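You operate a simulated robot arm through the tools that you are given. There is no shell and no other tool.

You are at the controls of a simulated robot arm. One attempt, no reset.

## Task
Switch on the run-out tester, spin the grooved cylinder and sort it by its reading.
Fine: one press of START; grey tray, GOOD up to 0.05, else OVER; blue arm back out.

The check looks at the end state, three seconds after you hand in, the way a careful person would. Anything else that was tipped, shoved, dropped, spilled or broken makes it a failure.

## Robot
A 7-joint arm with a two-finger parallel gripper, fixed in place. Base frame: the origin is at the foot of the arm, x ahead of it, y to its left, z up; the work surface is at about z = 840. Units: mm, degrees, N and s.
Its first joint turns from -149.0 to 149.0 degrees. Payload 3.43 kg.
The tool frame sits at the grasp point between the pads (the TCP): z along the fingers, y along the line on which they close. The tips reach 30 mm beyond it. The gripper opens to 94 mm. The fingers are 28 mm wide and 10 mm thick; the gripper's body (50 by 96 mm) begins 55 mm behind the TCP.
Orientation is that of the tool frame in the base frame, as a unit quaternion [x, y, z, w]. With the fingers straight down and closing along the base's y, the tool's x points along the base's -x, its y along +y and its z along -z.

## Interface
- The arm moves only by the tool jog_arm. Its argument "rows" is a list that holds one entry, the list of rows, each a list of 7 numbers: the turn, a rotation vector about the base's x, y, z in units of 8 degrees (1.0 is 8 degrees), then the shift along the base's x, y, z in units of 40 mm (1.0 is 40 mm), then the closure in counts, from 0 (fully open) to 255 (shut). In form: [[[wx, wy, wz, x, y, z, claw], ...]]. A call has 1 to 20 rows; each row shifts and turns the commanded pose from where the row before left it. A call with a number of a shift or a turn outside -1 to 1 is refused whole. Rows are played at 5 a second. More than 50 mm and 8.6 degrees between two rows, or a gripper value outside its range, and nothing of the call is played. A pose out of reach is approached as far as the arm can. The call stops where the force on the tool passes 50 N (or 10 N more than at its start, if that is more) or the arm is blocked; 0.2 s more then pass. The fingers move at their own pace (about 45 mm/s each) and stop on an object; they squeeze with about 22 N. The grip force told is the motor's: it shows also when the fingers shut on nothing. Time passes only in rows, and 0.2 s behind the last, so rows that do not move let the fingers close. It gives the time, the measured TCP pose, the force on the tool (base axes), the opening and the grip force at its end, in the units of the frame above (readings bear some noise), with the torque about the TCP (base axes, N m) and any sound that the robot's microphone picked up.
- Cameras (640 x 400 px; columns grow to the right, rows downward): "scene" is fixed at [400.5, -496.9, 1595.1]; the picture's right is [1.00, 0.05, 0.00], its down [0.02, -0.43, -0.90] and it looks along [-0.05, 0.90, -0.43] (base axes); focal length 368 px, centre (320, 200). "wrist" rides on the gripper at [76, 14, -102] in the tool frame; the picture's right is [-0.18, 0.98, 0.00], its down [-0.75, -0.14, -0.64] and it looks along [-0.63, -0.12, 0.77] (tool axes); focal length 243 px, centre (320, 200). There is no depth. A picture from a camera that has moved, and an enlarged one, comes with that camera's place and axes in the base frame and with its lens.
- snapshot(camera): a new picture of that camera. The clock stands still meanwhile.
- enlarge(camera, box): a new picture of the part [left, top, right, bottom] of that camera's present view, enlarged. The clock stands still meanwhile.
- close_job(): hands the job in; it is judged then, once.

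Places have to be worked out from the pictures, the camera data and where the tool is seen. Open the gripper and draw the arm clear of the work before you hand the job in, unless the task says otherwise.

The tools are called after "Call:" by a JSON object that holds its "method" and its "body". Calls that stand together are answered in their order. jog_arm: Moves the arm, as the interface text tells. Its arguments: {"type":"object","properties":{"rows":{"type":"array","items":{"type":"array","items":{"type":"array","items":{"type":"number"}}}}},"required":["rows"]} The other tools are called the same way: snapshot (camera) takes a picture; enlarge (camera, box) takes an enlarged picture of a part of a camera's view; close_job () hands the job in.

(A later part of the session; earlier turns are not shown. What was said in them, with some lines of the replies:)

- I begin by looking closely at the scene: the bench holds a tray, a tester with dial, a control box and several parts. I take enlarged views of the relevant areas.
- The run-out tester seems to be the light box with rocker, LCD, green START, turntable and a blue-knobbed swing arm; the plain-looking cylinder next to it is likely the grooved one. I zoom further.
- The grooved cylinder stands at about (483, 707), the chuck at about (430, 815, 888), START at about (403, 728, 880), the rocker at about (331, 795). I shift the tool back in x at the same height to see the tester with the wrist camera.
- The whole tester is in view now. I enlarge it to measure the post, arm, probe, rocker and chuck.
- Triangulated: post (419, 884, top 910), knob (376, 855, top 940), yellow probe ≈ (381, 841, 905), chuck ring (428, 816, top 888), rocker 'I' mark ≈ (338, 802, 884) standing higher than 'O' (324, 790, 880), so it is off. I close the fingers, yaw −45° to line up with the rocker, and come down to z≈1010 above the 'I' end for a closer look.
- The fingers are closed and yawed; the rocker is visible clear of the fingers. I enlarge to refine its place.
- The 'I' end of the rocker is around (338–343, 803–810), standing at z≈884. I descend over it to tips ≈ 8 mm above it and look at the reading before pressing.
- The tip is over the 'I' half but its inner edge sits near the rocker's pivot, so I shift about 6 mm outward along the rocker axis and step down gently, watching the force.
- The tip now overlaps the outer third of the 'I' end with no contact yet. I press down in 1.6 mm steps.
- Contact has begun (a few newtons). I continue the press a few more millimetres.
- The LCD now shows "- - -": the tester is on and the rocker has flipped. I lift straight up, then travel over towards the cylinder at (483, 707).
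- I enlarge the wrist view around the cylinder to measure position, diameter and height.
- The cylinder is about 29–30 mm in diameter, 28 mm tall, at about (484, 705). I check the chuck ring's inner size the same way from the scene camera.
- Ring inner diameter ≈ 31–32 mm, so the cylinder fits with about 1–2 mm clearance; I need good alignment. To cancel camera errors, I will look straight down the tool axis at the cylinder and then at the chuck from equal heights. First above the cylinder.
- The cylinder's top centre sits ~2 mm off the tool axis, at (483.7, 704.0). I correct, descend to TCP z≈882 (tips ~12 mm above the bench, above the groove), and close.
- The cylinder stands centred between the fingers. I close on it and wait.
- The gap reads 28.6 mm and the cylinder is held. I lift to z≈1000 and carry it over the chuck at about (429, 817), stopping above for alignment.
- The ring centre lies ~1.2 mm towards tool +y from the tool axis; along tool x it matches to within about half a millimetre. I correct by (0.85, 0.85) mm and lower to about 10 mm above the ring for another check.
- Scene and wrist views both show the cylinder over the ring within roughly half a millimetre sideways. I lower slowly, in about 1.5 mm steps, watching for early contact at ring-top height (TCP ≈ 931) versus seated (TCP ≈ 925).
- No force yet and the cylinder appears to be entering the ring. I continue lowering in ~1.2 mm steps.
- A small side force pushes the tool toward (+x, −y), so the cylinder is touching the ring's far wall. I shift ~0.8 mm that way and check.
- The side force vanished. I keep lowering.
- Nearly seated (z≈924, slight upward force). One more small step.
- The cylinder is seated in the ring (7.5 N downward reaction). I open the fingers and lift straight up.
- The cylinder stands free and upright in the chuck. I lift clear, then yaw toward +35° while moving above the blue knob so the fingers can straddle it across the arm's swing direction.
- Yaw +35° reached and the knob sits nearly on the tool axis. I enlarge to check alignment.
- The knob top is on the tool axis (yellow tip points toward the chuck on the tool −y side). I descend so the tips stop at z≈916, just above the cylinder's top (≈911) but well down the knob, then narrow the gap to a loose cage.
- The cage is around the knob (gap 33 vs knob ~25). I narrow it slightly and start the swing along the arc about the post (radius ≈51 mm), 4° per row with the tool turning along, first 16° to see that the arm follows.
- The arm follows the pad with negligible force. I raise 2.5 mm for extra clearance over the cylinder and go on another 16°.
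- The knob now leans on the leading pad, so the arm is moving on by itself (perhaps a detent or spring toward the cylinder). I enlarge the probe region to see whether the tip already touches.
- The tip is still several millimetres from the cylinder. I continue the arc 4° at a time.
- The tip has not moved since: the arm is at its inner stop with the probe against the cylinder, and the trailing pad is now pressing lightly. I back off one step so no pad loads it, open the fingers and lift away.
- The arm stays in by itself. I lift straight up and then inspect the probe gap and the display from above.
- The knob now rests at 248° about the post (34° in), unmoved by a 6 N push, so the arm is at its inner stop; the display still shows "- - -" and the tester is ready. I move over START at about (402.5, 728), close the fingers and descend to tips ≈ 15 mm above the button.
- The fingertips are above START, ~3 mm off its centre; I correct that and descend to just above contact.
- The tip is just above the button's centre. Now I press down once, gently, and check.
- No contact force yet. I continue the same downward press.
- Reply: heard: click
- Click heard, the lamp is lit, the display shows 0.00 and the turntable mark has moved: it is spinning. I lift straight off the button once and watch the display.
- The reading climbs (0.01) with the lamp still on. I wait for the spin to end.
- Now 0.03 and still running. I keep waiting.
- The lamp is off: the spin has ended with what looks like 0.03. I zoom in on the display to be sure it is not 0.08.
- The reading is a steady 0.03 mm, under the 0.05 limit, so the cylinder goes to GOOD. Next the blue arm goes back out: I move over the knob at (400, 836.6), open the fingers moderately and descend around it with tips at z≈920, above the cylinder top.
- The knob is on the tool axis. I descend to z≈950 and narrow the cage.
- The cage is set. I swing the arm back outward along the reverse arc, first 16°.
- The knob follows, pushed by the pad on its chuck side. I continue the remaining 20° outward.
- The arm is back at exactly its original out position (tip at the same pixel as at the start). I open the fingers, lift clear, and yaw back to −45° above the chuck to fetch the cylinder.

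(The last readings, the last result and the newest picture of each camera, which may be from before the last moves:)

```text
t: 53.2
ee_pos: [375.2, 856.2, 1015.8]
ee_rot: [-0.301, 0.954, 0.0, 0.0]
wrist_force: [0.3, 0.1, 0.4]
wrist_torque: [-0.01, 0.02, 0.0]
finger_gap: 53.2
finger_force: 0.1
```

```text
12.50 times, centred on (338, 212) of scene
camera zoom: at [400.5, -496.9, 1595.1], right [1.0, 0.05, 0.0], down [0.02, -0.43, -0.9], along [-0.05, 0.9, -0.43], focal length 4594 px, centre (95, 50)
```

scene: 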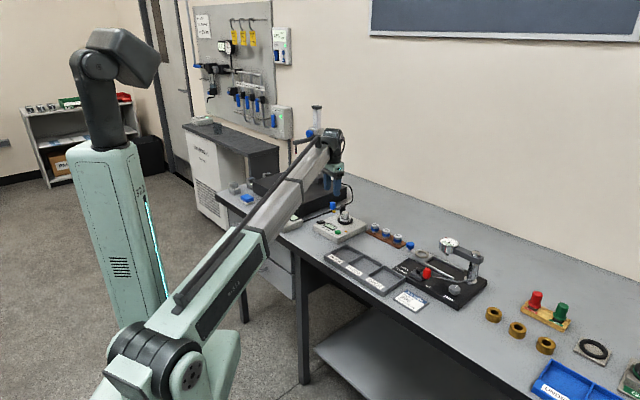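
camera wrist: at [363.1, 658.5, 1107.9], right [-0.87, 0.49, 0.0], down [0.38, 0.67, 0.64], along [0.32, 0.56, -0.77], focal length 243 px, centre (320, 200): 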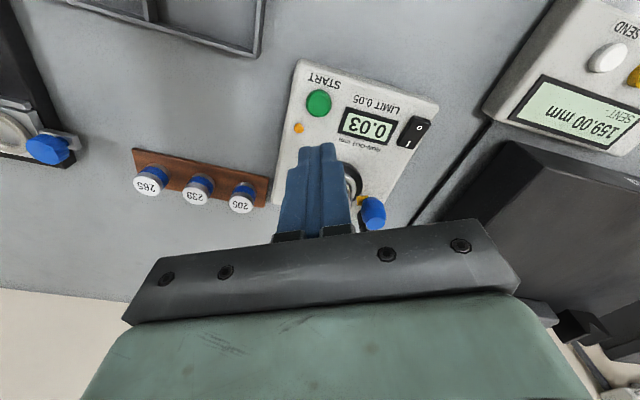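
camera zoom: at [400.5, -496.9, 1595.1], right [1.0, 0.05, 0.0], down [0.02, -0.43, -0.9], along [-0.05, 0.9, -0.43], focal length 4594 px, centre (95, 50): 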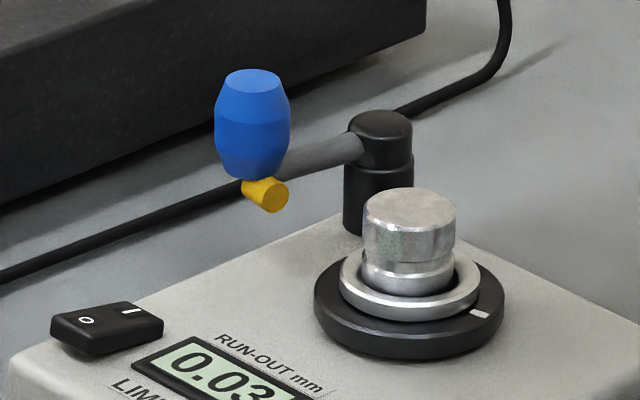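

The arm rests exactly as at the start. Now I yaw back to −45° while moving over the cylinder in the chuck.

Call:
{"method": "jog_arm", "body": {"rows": [[[0, 0, -1, 0.1358, -0.1015, 0, 110], [0, 0, -1, 0.1358, -0.1015, 0, 110], [0, 0, -1, 0.1358, -0.1015, 0, 110], [0, 0, -1, 0.1358, -0.1015, 0, 110], [0, 0, -1, 0.1358, -0.1015, 0, 110], [0, 0, -1, 0.1358, -0.1015, 0, 110], [0, 0, -1, 0.1358, -0.1015, 0, 110], [0, 0, -1, 0.1358, -0.1015, 0, 110], [0, 0, -1, 0.1358, -0.1015, 0, 110], [0, 0, -1, 0.1358, -0.1015, 0, 110], [0, 0, 0, 0, 0, 0, 110], [0, 0, 0, 0, 0, 0, 110]]]}}

Call:
{"method": "snapshot", "body": {"camera": "wrist"}}

Call:
{"method": "enlarge", "body": {"camera": "wrist", "box": [270, 80, 370, 160]}}

```text
t: 55.8
ee_pos: [429.5, 815.3, 1016.4]
ee_rot: [0.383, 0.924, 0.0, 0.001]
wrist_force: [0.7, 0.3, -0.6]
wrist_torque: [-0.02, 0.0, 0.0]
finger_gap: 53.6
finger_force: 0.1
```

```text
taken
camera wrist: at [386.5, 880.5, 1118.8], right [0.83, 0.56, 0.0], down [0.43, -0.63, 0.64], along [0.36, -0.53, -0.77], focal length 243 px, centre (320, 200)
```

wrist: 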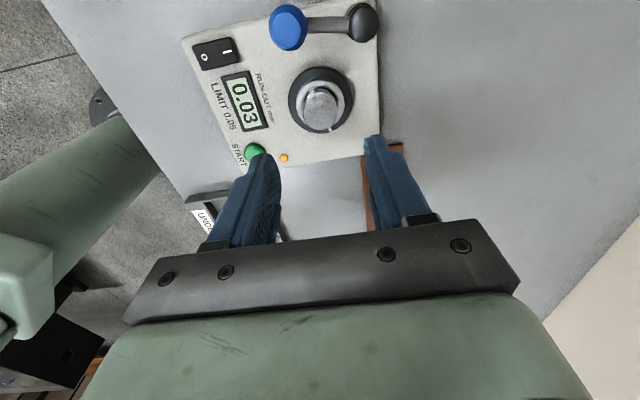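

```text
5.00 times, centred on (320, 120) of wrist
camera zoom: at [386.5, 880.5, 1118.8], right [0.83, 0.56, 0.0], down [0.43, -0.63, 0.64], along [0.36, -0.53, -0.77], focal length 1213 px, centre (320, 600)
```

zoom: 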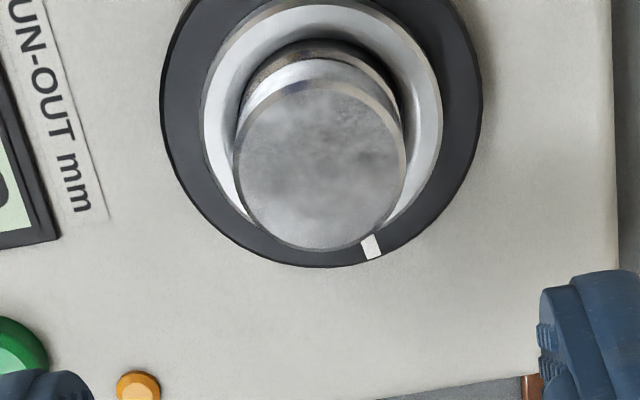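

The cylinder is centred on the tool axis within half a millimetre. I descend to z≈925 with fingers open.

Call:
{"method": "jog_arm", "body": {"rows": [[[0, 0, 0, 0, 0, -0.7, 110], [0, 0, 0, 0, 0, -0.7, 110], [0, 0, 0, 0, 0, -0.5, 110], [0, 0, 0, 0, 0, -0.25, 110], [0, 0, 0, 0, 0, -0.12, 110], [0, 0, 0, 0, 0, 0, 110]]]}}

Call:
{"method": "enlarge", "body": {"camera": "wrist", "box": [260, 80, 380, 220]}}

Call:
{"method": "enlarge", "body": {"camera": "scene", "box": [322, 190, 362, 226]}}

```text
t: 57.2
ee_pos: [430.8, 815.7, 924.2]
ee_rot: [0.383, 0.924, -0.001, 0.0]
wrist_force: [0.1, 0.8, 0.4]
wrist_torque: [-0.01, 0.02, -0.02]
finger_gap: 53.5
finger_force: 0.0
```

```text
2.86 times, centred on (320, 150) of wrist
camera zoom: at [386.7, 879.9, 1026.6], right [0.83, 0.56, 0.0], down [0.43, -0.63, 0.64], along [0.36, -0.53, -0.77], focal length 693 px, centre (320, 343)
```

zoom: 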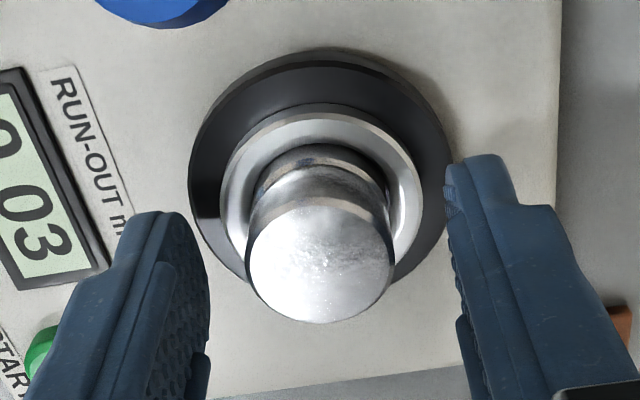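

```text
11.11 times, centred on (342, 208) of scene
camera zoom: at [400.5, -496.9, 1595.1], right [1.0, 0.05, 0.0], down [0.02, -0.43, -0.9], along [-0.05, 0.9, -0.43], focal length 4083 px, centre (76, 111)
```

zoom: 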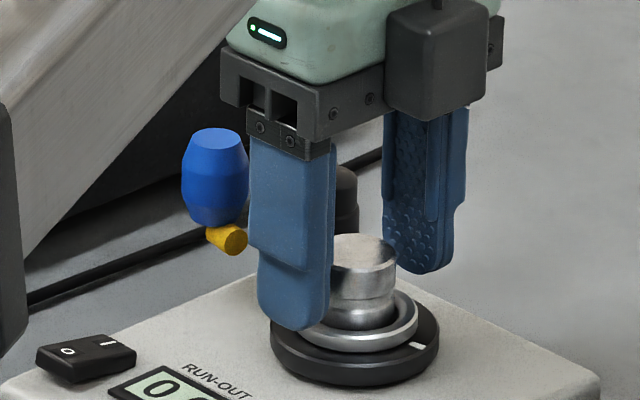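

The fingers straddle the cylinder with room around. I close, then lift straight up slowly.

Call:
{"method": "jog_arm", "body": {"rows": [[[0, 0, 0, 0, 0, 0, 255], [0, 0, 0, 0, 0, 0, 255], [0, 0, 0, 0, 0, 0, 255], [0, 0, 0, 0, 0, 0, 255], [0, 0, 0, 0, 0, 0, 255]]]}}

Call:
{"method": "jog_arm", "body": {"rows": [[[0, 0, 0, 0, 0, 0.1, 255], [0, 0, 0, 0, 0, 0.15, 255], [0, 0, 0, 0, 0, 0.3, 255], [0, 0, 0, 0, 0, 0.6, 255], [0, 0, 0, 0, 0, 0.9, 255], [0, 0, 0, 0, 0, 0, 255]]]}}

Call:
{"method": "snapshot", "body": {"camera": "wrist"}}

Call:
{"method": "enlarge", "body": {"camera": "scene", "box": [310, 170, 400, 250]}}

```text
t: 58.4
ee_pos: [430.9, 816.0, 924.9]
ee_rot: [0.382, 0.924, 0.0, 0.0]
wrist_force: [-0.8, -0.4, -1.1]
wrist_torque: [-0.02, -0.02, -0.01]
finger_gap: 28.9
finger_force: 21.9
```

```text
t: 59.8
ee_pos: [430.9, 814.3, 1006.7]
ee_rot: [0.383, 0.924, 0.0, 0.0]
wrist_force: [-0.1, -0.3, -1.4]
wrist_torque: [0.02, 0.01, 0.03]
finger_gap: 28.7
finger_force: 22.4
```

```text
taken
camera wrist: at [386.4, 879.3, 1109.9], right [0.83, 0.56, 0.0], down [0.43, -0.63, 0.64], along [0.36, -0.53, -0.77], focal length 243 px, centre (320, 200)
```

wrist: 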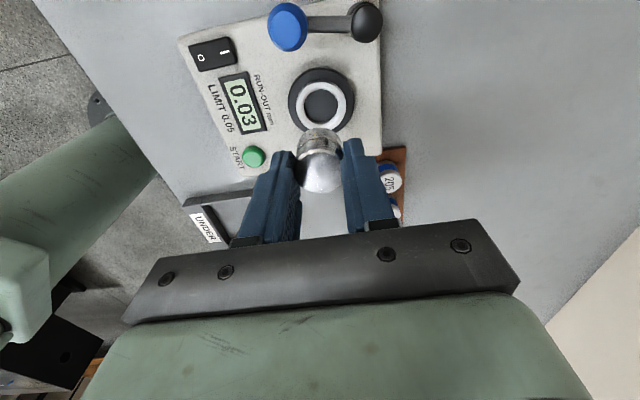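

```text
5.00 times, centred on (355, 210) of scene
camera zoom: at [400.5, -496.9, 1595.1], right [1.0, 0.05, 0.0], down [0.02, -0.43, -0.9], along [-0.05, 0.9, -0.43], focal length 1838 px, centre (145, 150)
```

zoom: 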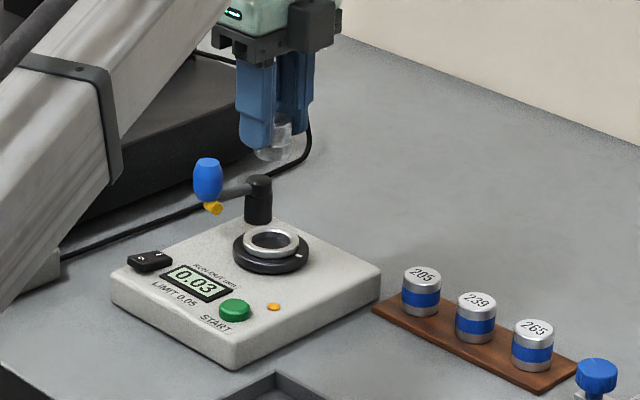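

The cylinder is held and clear of the chuck. The GOOD compartment's centre is roughly (495, 549). I carry the part there at z≈1007 and look down for a precise fix.

Call:
{"method": "jog_arm", "body": {"rows": [[[0, 0, 0, 0.2, -0.8, 0, 255], [0, 0, 0, 0.2, -0.8, 0, 255], [0, 0, 0, 0.2, -0.8, 0, 255], [0, 0, 0, 0.2, -0.8, 0, 255], [0, 0, 0, 0.2, -0.8, 0, 255], [0, 0, 0, 0.2, -0.8, 0, 255], [0, 0, 0, 0.2, -0.8, 0, 255], [0, 0, 0, 0.2, -0.8, 0, 255], [0, 0, 0, 0, 0, 0, 255], [0, 0, 0, 0, 0, 0, 255]]]}}

Call:
{"method": "snapshot", "body": {"camera": "wrist"}}

Call:
{"method": "snapshot", "body": {"camera": "scene"}}

```text
t: 62.0
ee_pos: [493.5, 558.2, 1004.1]
ee_rot: [0.383, 0.924, 0.0, 0.0]
wrist_force: [0.2, 0.3, -0.1]
wrist_torque: [-0.02, 0.0, 0.02]
finger_gap: 28.7
finger_force: 22.0
```

```text
taken
camera wrist: at [449.0, 622.9, 1107.4], right [0.83, 0.56, 0.0], down [0.43, -0.63, 0.64], along [0.36, -0.53, -0.77], focal length 243 px, centre (320, 200)
```

wrist: 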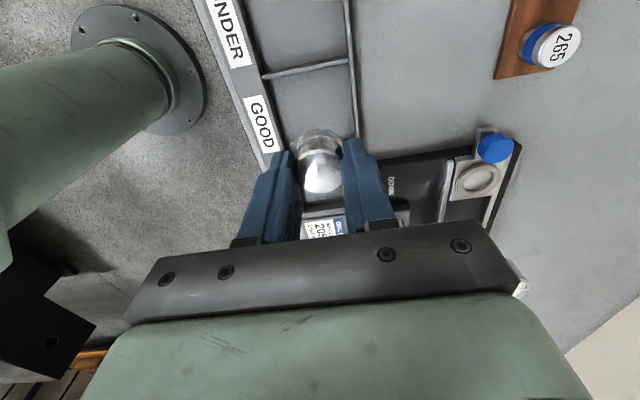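

```text
taken
```

scene: 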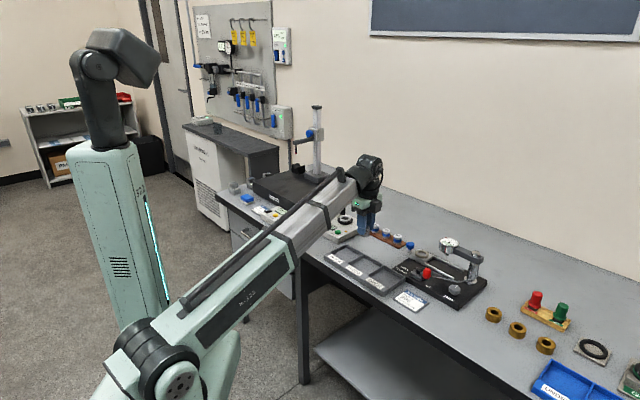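

I enlarge the wrist view to locate the GOOD compartment's walls.

Call:
{"method": "enlarge", "body": {"camera": "wrist", "box": [200, 0, 420, 180]}}

Call:
{"method": "enlarge", "body": {"camera": "scene", "box": [320, 220, 410, 300]}}

```text
2.22 times, centred on (310, 90) of wrist
camera zoom: at [449.0, 622.9, 1107.4], right [0.83, 0.56, 0.0], down [0.43, -0.63, 0.64], along [0.36, -0.53, -0.77], focal length 539 px, centre (342, 444)
```

zoom: 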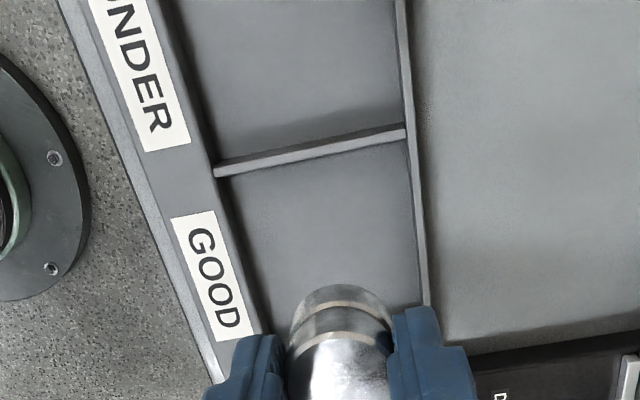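

```text
5.00 times, centred on (365, 260) of scene
camera zoom: at [400.5, -496.9, 1595.1], right [1.0, 0.05, 0.0], down [0.02, -0.43, -0.9], along [-0.05, 0.9, -0.43], focal length 1838 px, centre (95, -100)
```

zoom: 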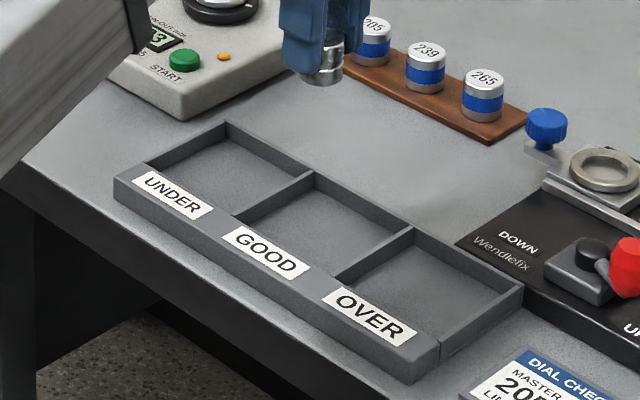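

The UNDER/GOOD divider runs from (438, 545) to (495, 602) and the GOOD label centre is 43 mm along, so the GOOD compartment centre is ≈ (497, 543). I shift there and descend to z≈905.

Call:
{"method": "jog_arm", "body": {"rows": [[[0, 0, 0, 0.105, -0.395, 0, 255], [0, 0, 0, 0, 0, -0.7, 255], [0, 0, 0, 0, 0, -0.7, 255], [0, 0, 0, 0, 0, -0.7, 255], [0, 0, 0, 0, 0, -0.4, 255], [0, 0, 0, 0, 0, 0, 255], [0, 0, 0, 0, 0, 0, 255]]]}}

Call:
{"method": "snapshot", "body": {"camera": "wrist"}}

Call:
{"method": "enlarge", "body": {"camera": "scene", "box": [320, 220, 410, 300]}}

```text
t: 63.6
ee_pos: [499.2, 542.9, 905.7]
ee_rot: [0.383, 0.924, 0.0, 0.0]
wrist_force: [0.3, 0.0, -0.5]
wrist_torque: [-0.01, -0.03, 0.02]
finger_gap: 28.8
finger_force: 21.5
```

```text
taken
camera wrist: at [455.0, 607.1, 1008.8], right [0.83, 0.56, 0.0], down [0.43, -0.63, 0.64], along [0.36, -0.53, -0.77], focal length 243 px, centre (320, 200)
```

wrist: 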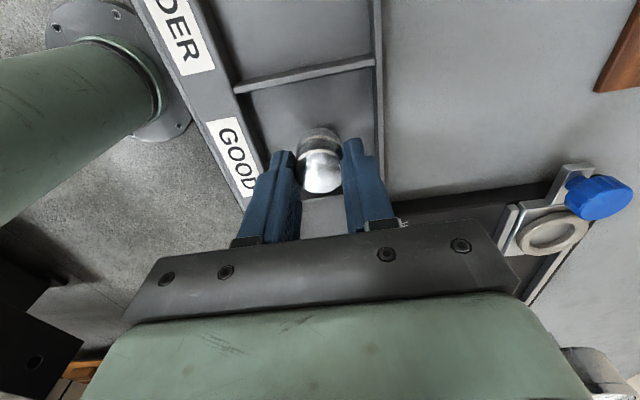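

```text
5.00 times, centred on (365, 260) of scene
camera zoom: at [400.5, -496.9, 1595.1], right [1.0, 0.05, 0.0], down [0.02, -0.43, -0.9], along [-0.05, 0.9, -0.43], focal length 1838 px, centre (95, -100)
```

zoom: 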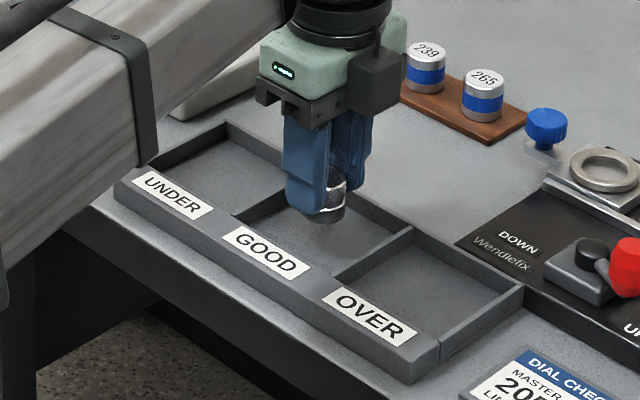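

The cylinder hangs centrally over the GOOD compartment. I lower it, slowly at the end, feeling for the tray floor.

Call:
{"method": "jog_arm", "body": {"rows": [[[0, 0, 0, 0, 0, -0.2, 255], [0, 0, 0, 0, 0, -0.15, 255], [0, 0, 0, 0, 0, -0.05, 255], [0, 0, 0, 0, 0, 0, 255]]]}}

Call:
{"method": "enlarge", "body": {"camera": "scene", "box": [340, 235, 390, 280]}}

Call:
{"method": "enlarge", "body": {"camera": "wrist", "box": [220, 60, 420, 230]}}

```text
t: 64.6
ee_pos: [498.2, 543.5, 889.8]
ee_rot: [0.382, 0.924, 0.0, 0.0]
wrist_force: [-0.2, 0.2, -0.4]
wrist_torque: [-0.02, 0.01, 0.0]
finger_gap: 28.8
finger_force: 22.4
```

```text
8.89 times, centred on (365, 258) of scene
camera zoom: at [400.5, -496.9, 1595.1], right [1.0, 0.05, 0.0], down [0.02, -0.43, -0.9], along [-0.05, 0.9, -0.43], focal length 3267 px, centre (-80, -311)
```

zoom: 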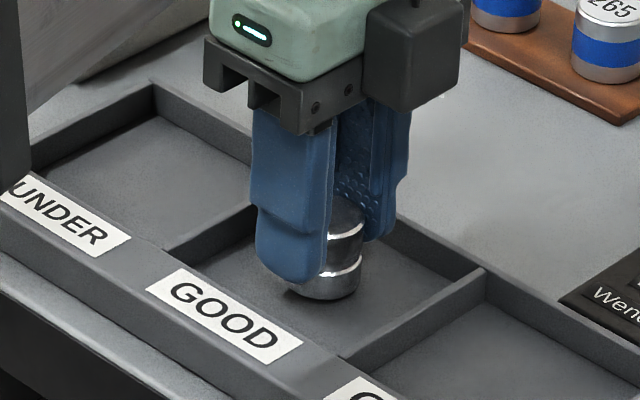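

```text
2.35 times, centred on (320, 145) of wrist
camera zoom: at [454.6, 607.7, 992.6], right [0.83, 0.56, 0.0], down [0.43, -0.63, 0.64], along [0.36, -0.53, -0.77], focal length 571 px, centre (320, 329)
```

zoom: 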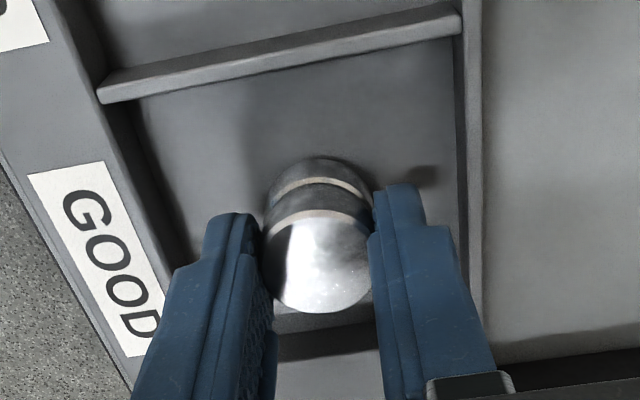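

Almost at the floor, with walls well clear on both sides. I step down gently until contact.

Call:
{"method": "jog_arm", "body": {"rows": [[[0, 0, 0, 0, 0, -0.03, 255], [0, 0, 0, 0, 0, -0.03, 255], [0, 0, 0, 0, 0, 0, 255]]]}}

Call:
{"method": "jog_arm", "body": {"rows": [[[0, 0, 0, 0, 0, -0.025, 255], [0, 0, 0, 0, 0, 0, 255]]]}}

```text
t: 65.4
ee_pos: [498.2, 545.0, 888.4]
ee_rot: [0.383, 0.924, 0.0, 0.0]
wrist_force: [-0.3, 0.5, -0.8]
wrist_torque: [0.03, 0.01, 0.02]
finger_gap: 29.0
finger_force: 21.8
```

```text
t: 66.0
ee_pos: [498.7, 543.8, 887.3]
ee_rot: [0.383, 0.924, 0.001, 0.001]
wrist_force: [-0.3, 1.1, 9.6]
wrist_torque: [0.02, 0.1, -0.01]
finger_gap: 28.6
finger_force: 22.1
```

Floor contact (≈10 N). I ease up a fraction, open the fingers just enough, and check.

Call:
{"method": "jog_arm", "body": {"rows": [[[0, 0, 0, 0, 0, 0.015, 255], [0, 0, 0, 0, 0, 0, 200], [0, 0, 0, 0, 0, 0, 146], [0, 0, 0, 0, 0, 0, 146], [0, 0, 0, 0, 0, 0, 146]]]}}

Call:
{"method": "enlarge", "body": {"camera": "wrist", "box": [220, 60, 420, 230]}}

Call:
{"method": "enlarge", "body": {"camera": "scene", "box": [340, 235, 390, 280]}}

```text
t: 67.2
ee_pos: [498.9, 544.7, 887.6]
ee_rot: [0.383, 0.924, 0.001, 0.0]
wrist_force: [0.1, -0.5, -0.7]
wrist_torque: [0.01, 0.0, -0.02]
finger_gap: 40.2
finger_force: 0.1
```

```text
2.35 times, centred on (320, 145) of wrist
camera zoom: at [454.4, 608.1, 989.8], right [0.83, 0.56, 0.0], down [0.43, -0.63, 0.64], along [0.36, -0.53, -0.77], focal length 571 px, centre (320, 329)
```

zoom: 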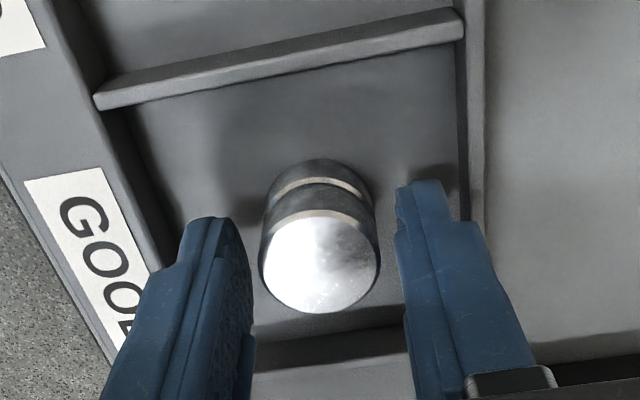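

```text
8.89 times, centred on (365, 258) of scene
camera zoom: at [400.5, -496.9, 1595.1], right [1.0, 0.05, 0.0], down [0.02, -0.43, -0.9], along [-0.05, 0.9, -0.43], focal length 3267 px, centre (-80, -311)
```

zoom: 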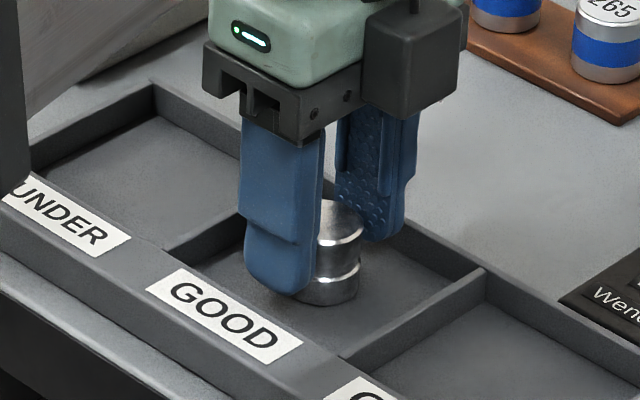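

The cylinder stands free inside GOOD. I lift straight up and then draw the arm clear, up and away from the work.

Call:
{"method": "jog_arm", "body": {"rows": [[[0, 0, 0, 0, 0, 0.2, 146], [0, 0, 0, 0, 0, 0.6, 146], [0, 0, 0, 0, 0, 1, 120], [0, 0, 0, 0, 0, 1, 60], [0, 0, 0, 0, 0, 1, 0], [0, 0, 0, 0, 0, 1, 0], [0, 0, 0, 0, 0, 1, 0], [0, 0, 0, 0, 0, 0, 0], [0, 0, 0, 0, 0, 0, 0]]]}}

Call:
{"method": "snapshot", "body": {"camera": "scene"}}

Call:
{"method": "enlarge", "body": {"camera": "scene", "box": [305, 195, 405, 300]}}

Call:
{"method": "snapshot", "body": {"camera": "wrist"}}

```text
t: 69.2
ee_pos: [499.5, 544.1, 1120.4]
ee_rot: [0.383, 0.924, 0.0, 0.0]
wrist_force: [1.3, 0.1, -0.9]
wrist_torque: [0.0, 0.01, 0.01]
finger_gap: 94.0
finger_force: 0.0
```

```text
taken
```

scene: 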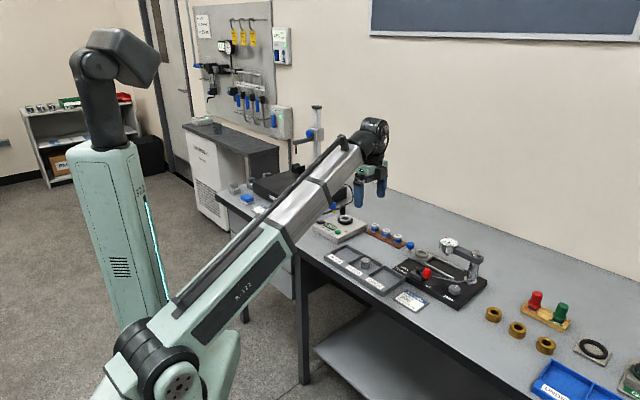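

```text
3.81 times, centred on (355, 248) of scene
camera zoom: at [400.5, -496.9, 1595.1], right [1.0, 0.05, 0.0], down [0.02, -0.43, -0.9], along [-0.05, 0.9, -0.43], focal length 1400 px, centre (187, 19)
```

zoom: 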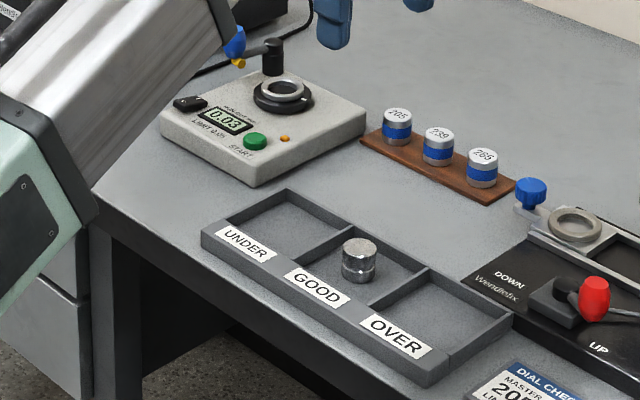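

```text
taken
camera wrist: at [455.3, 607.4, 1224.4], right [0.83, 0.56, 0.0], down [0.43, -0.63, 0.64], along [0.36, -0.53, -0.77], focal length 243 px, centre (320, 200)
```

wrist: 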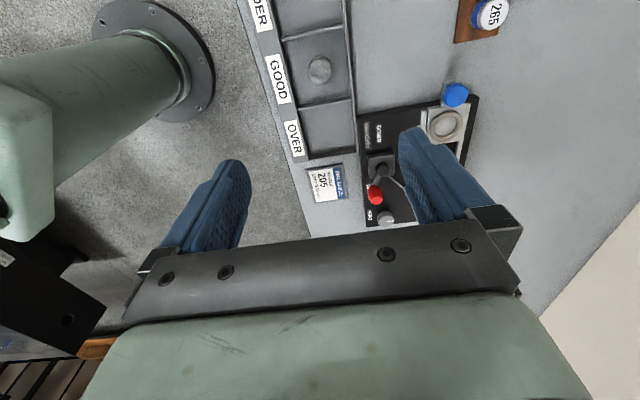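

The cylinder stands upright in GOOD, the display holds 0.03, and the blue arm is out. I raise the open gripper a bit further clear and check the rest of the bench one last time before handing in.

Call:
{"method": "jog_arm", "body": {"rows": [[[0, 0, 0, 0, 0, 1, 0], [0, 0, 0, 0, 0, 1, 0], [0, 0, 0, 0, 0, 0, 0], [0, 0, 0, 0, 0, 0, 0]]]}}

Call:
{"method": "enlarge", "body": {"camera": "scene", "box": [305, 190, 505, 315]}}

Call:
{"method": "enlarge", "body": {"camera": "scene", "box": [316, 196, 372, 240]}}

```text
t: 70.2
ee_pos: [512.0, 559.0, 1162.9]
ee_rot: [0.382, 0.924, 0.013, 0.004]
wrist_force: [-0.8, -0.6, -1.1]
wrist_torque: [-0.02, 0.0, 0.02]
finger_gap: 93.7
finger_force: 0.2
out of reach, approached as far as the arm can: row 1, 2
```

```text
3.20 times, centred on (405, 252) of scene
camera zoom: at [400.5, -496.9, 1595.1], right [1.0, 0.05, 0.0], down [0.02, -0.43, -0.9], along [-0.05, 0.9, -0.43], focal length 1176 px, centre (48, 32)
```

zoom: 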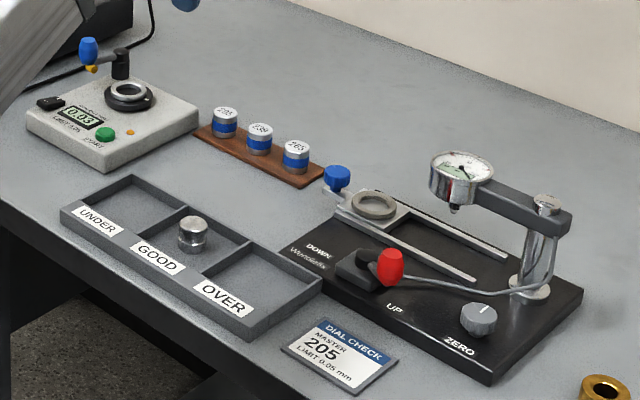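

```text
9.09 times, centred on (344, 218) of scene
camera zoom: at [400.5, -496.9, 1595.1], right [1.0, 0.05, 0.0], down [0.02, -0.43, -0.9], along [-0.05, 0.9, -0.43], focal length 3341 px, centre (102, 36)
```

zoom: 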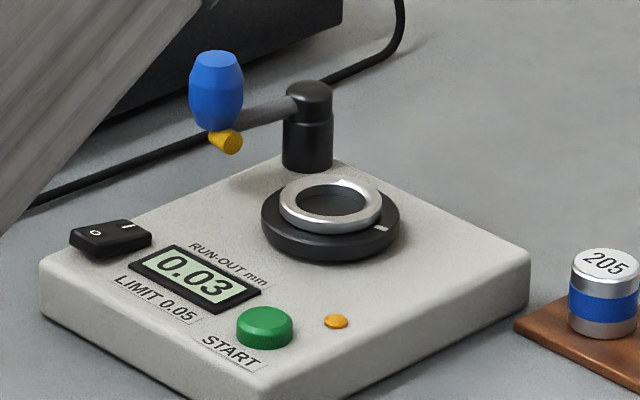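

Everything is in place: the tester is on and showing 0.03, START was pressed once, and the blue arm is back out. The cylinder stands upright in GOOD, nothing else has moved, and the gripper is open and clear above the bench. I hand the job in.

Call:
{"method": "close_job", "body": {}}

```text
The job is handed in.
```

I switched the tester on, spun the grooved cylinder with one press of START, and read 0.03 mm. That is under the 0.05 limit, so the cylinder now stands upright in the GOOD compartment of the grey tray.

- **Blue arm:** it is back out, in the same position it started in.
- **Probe:** I swung the arm in until it would not go further. In the pictures the probe tip still looked a few millimetres short of the cylinder there. The tester ran normally from that position, and its reading settled at 0.03.
- **Tester and bench:** the tester is still on and showing 0.03, and the last pictures show nothing else moved on the bench around it.
- **Robot arm:** the gripper is open and well above the work.
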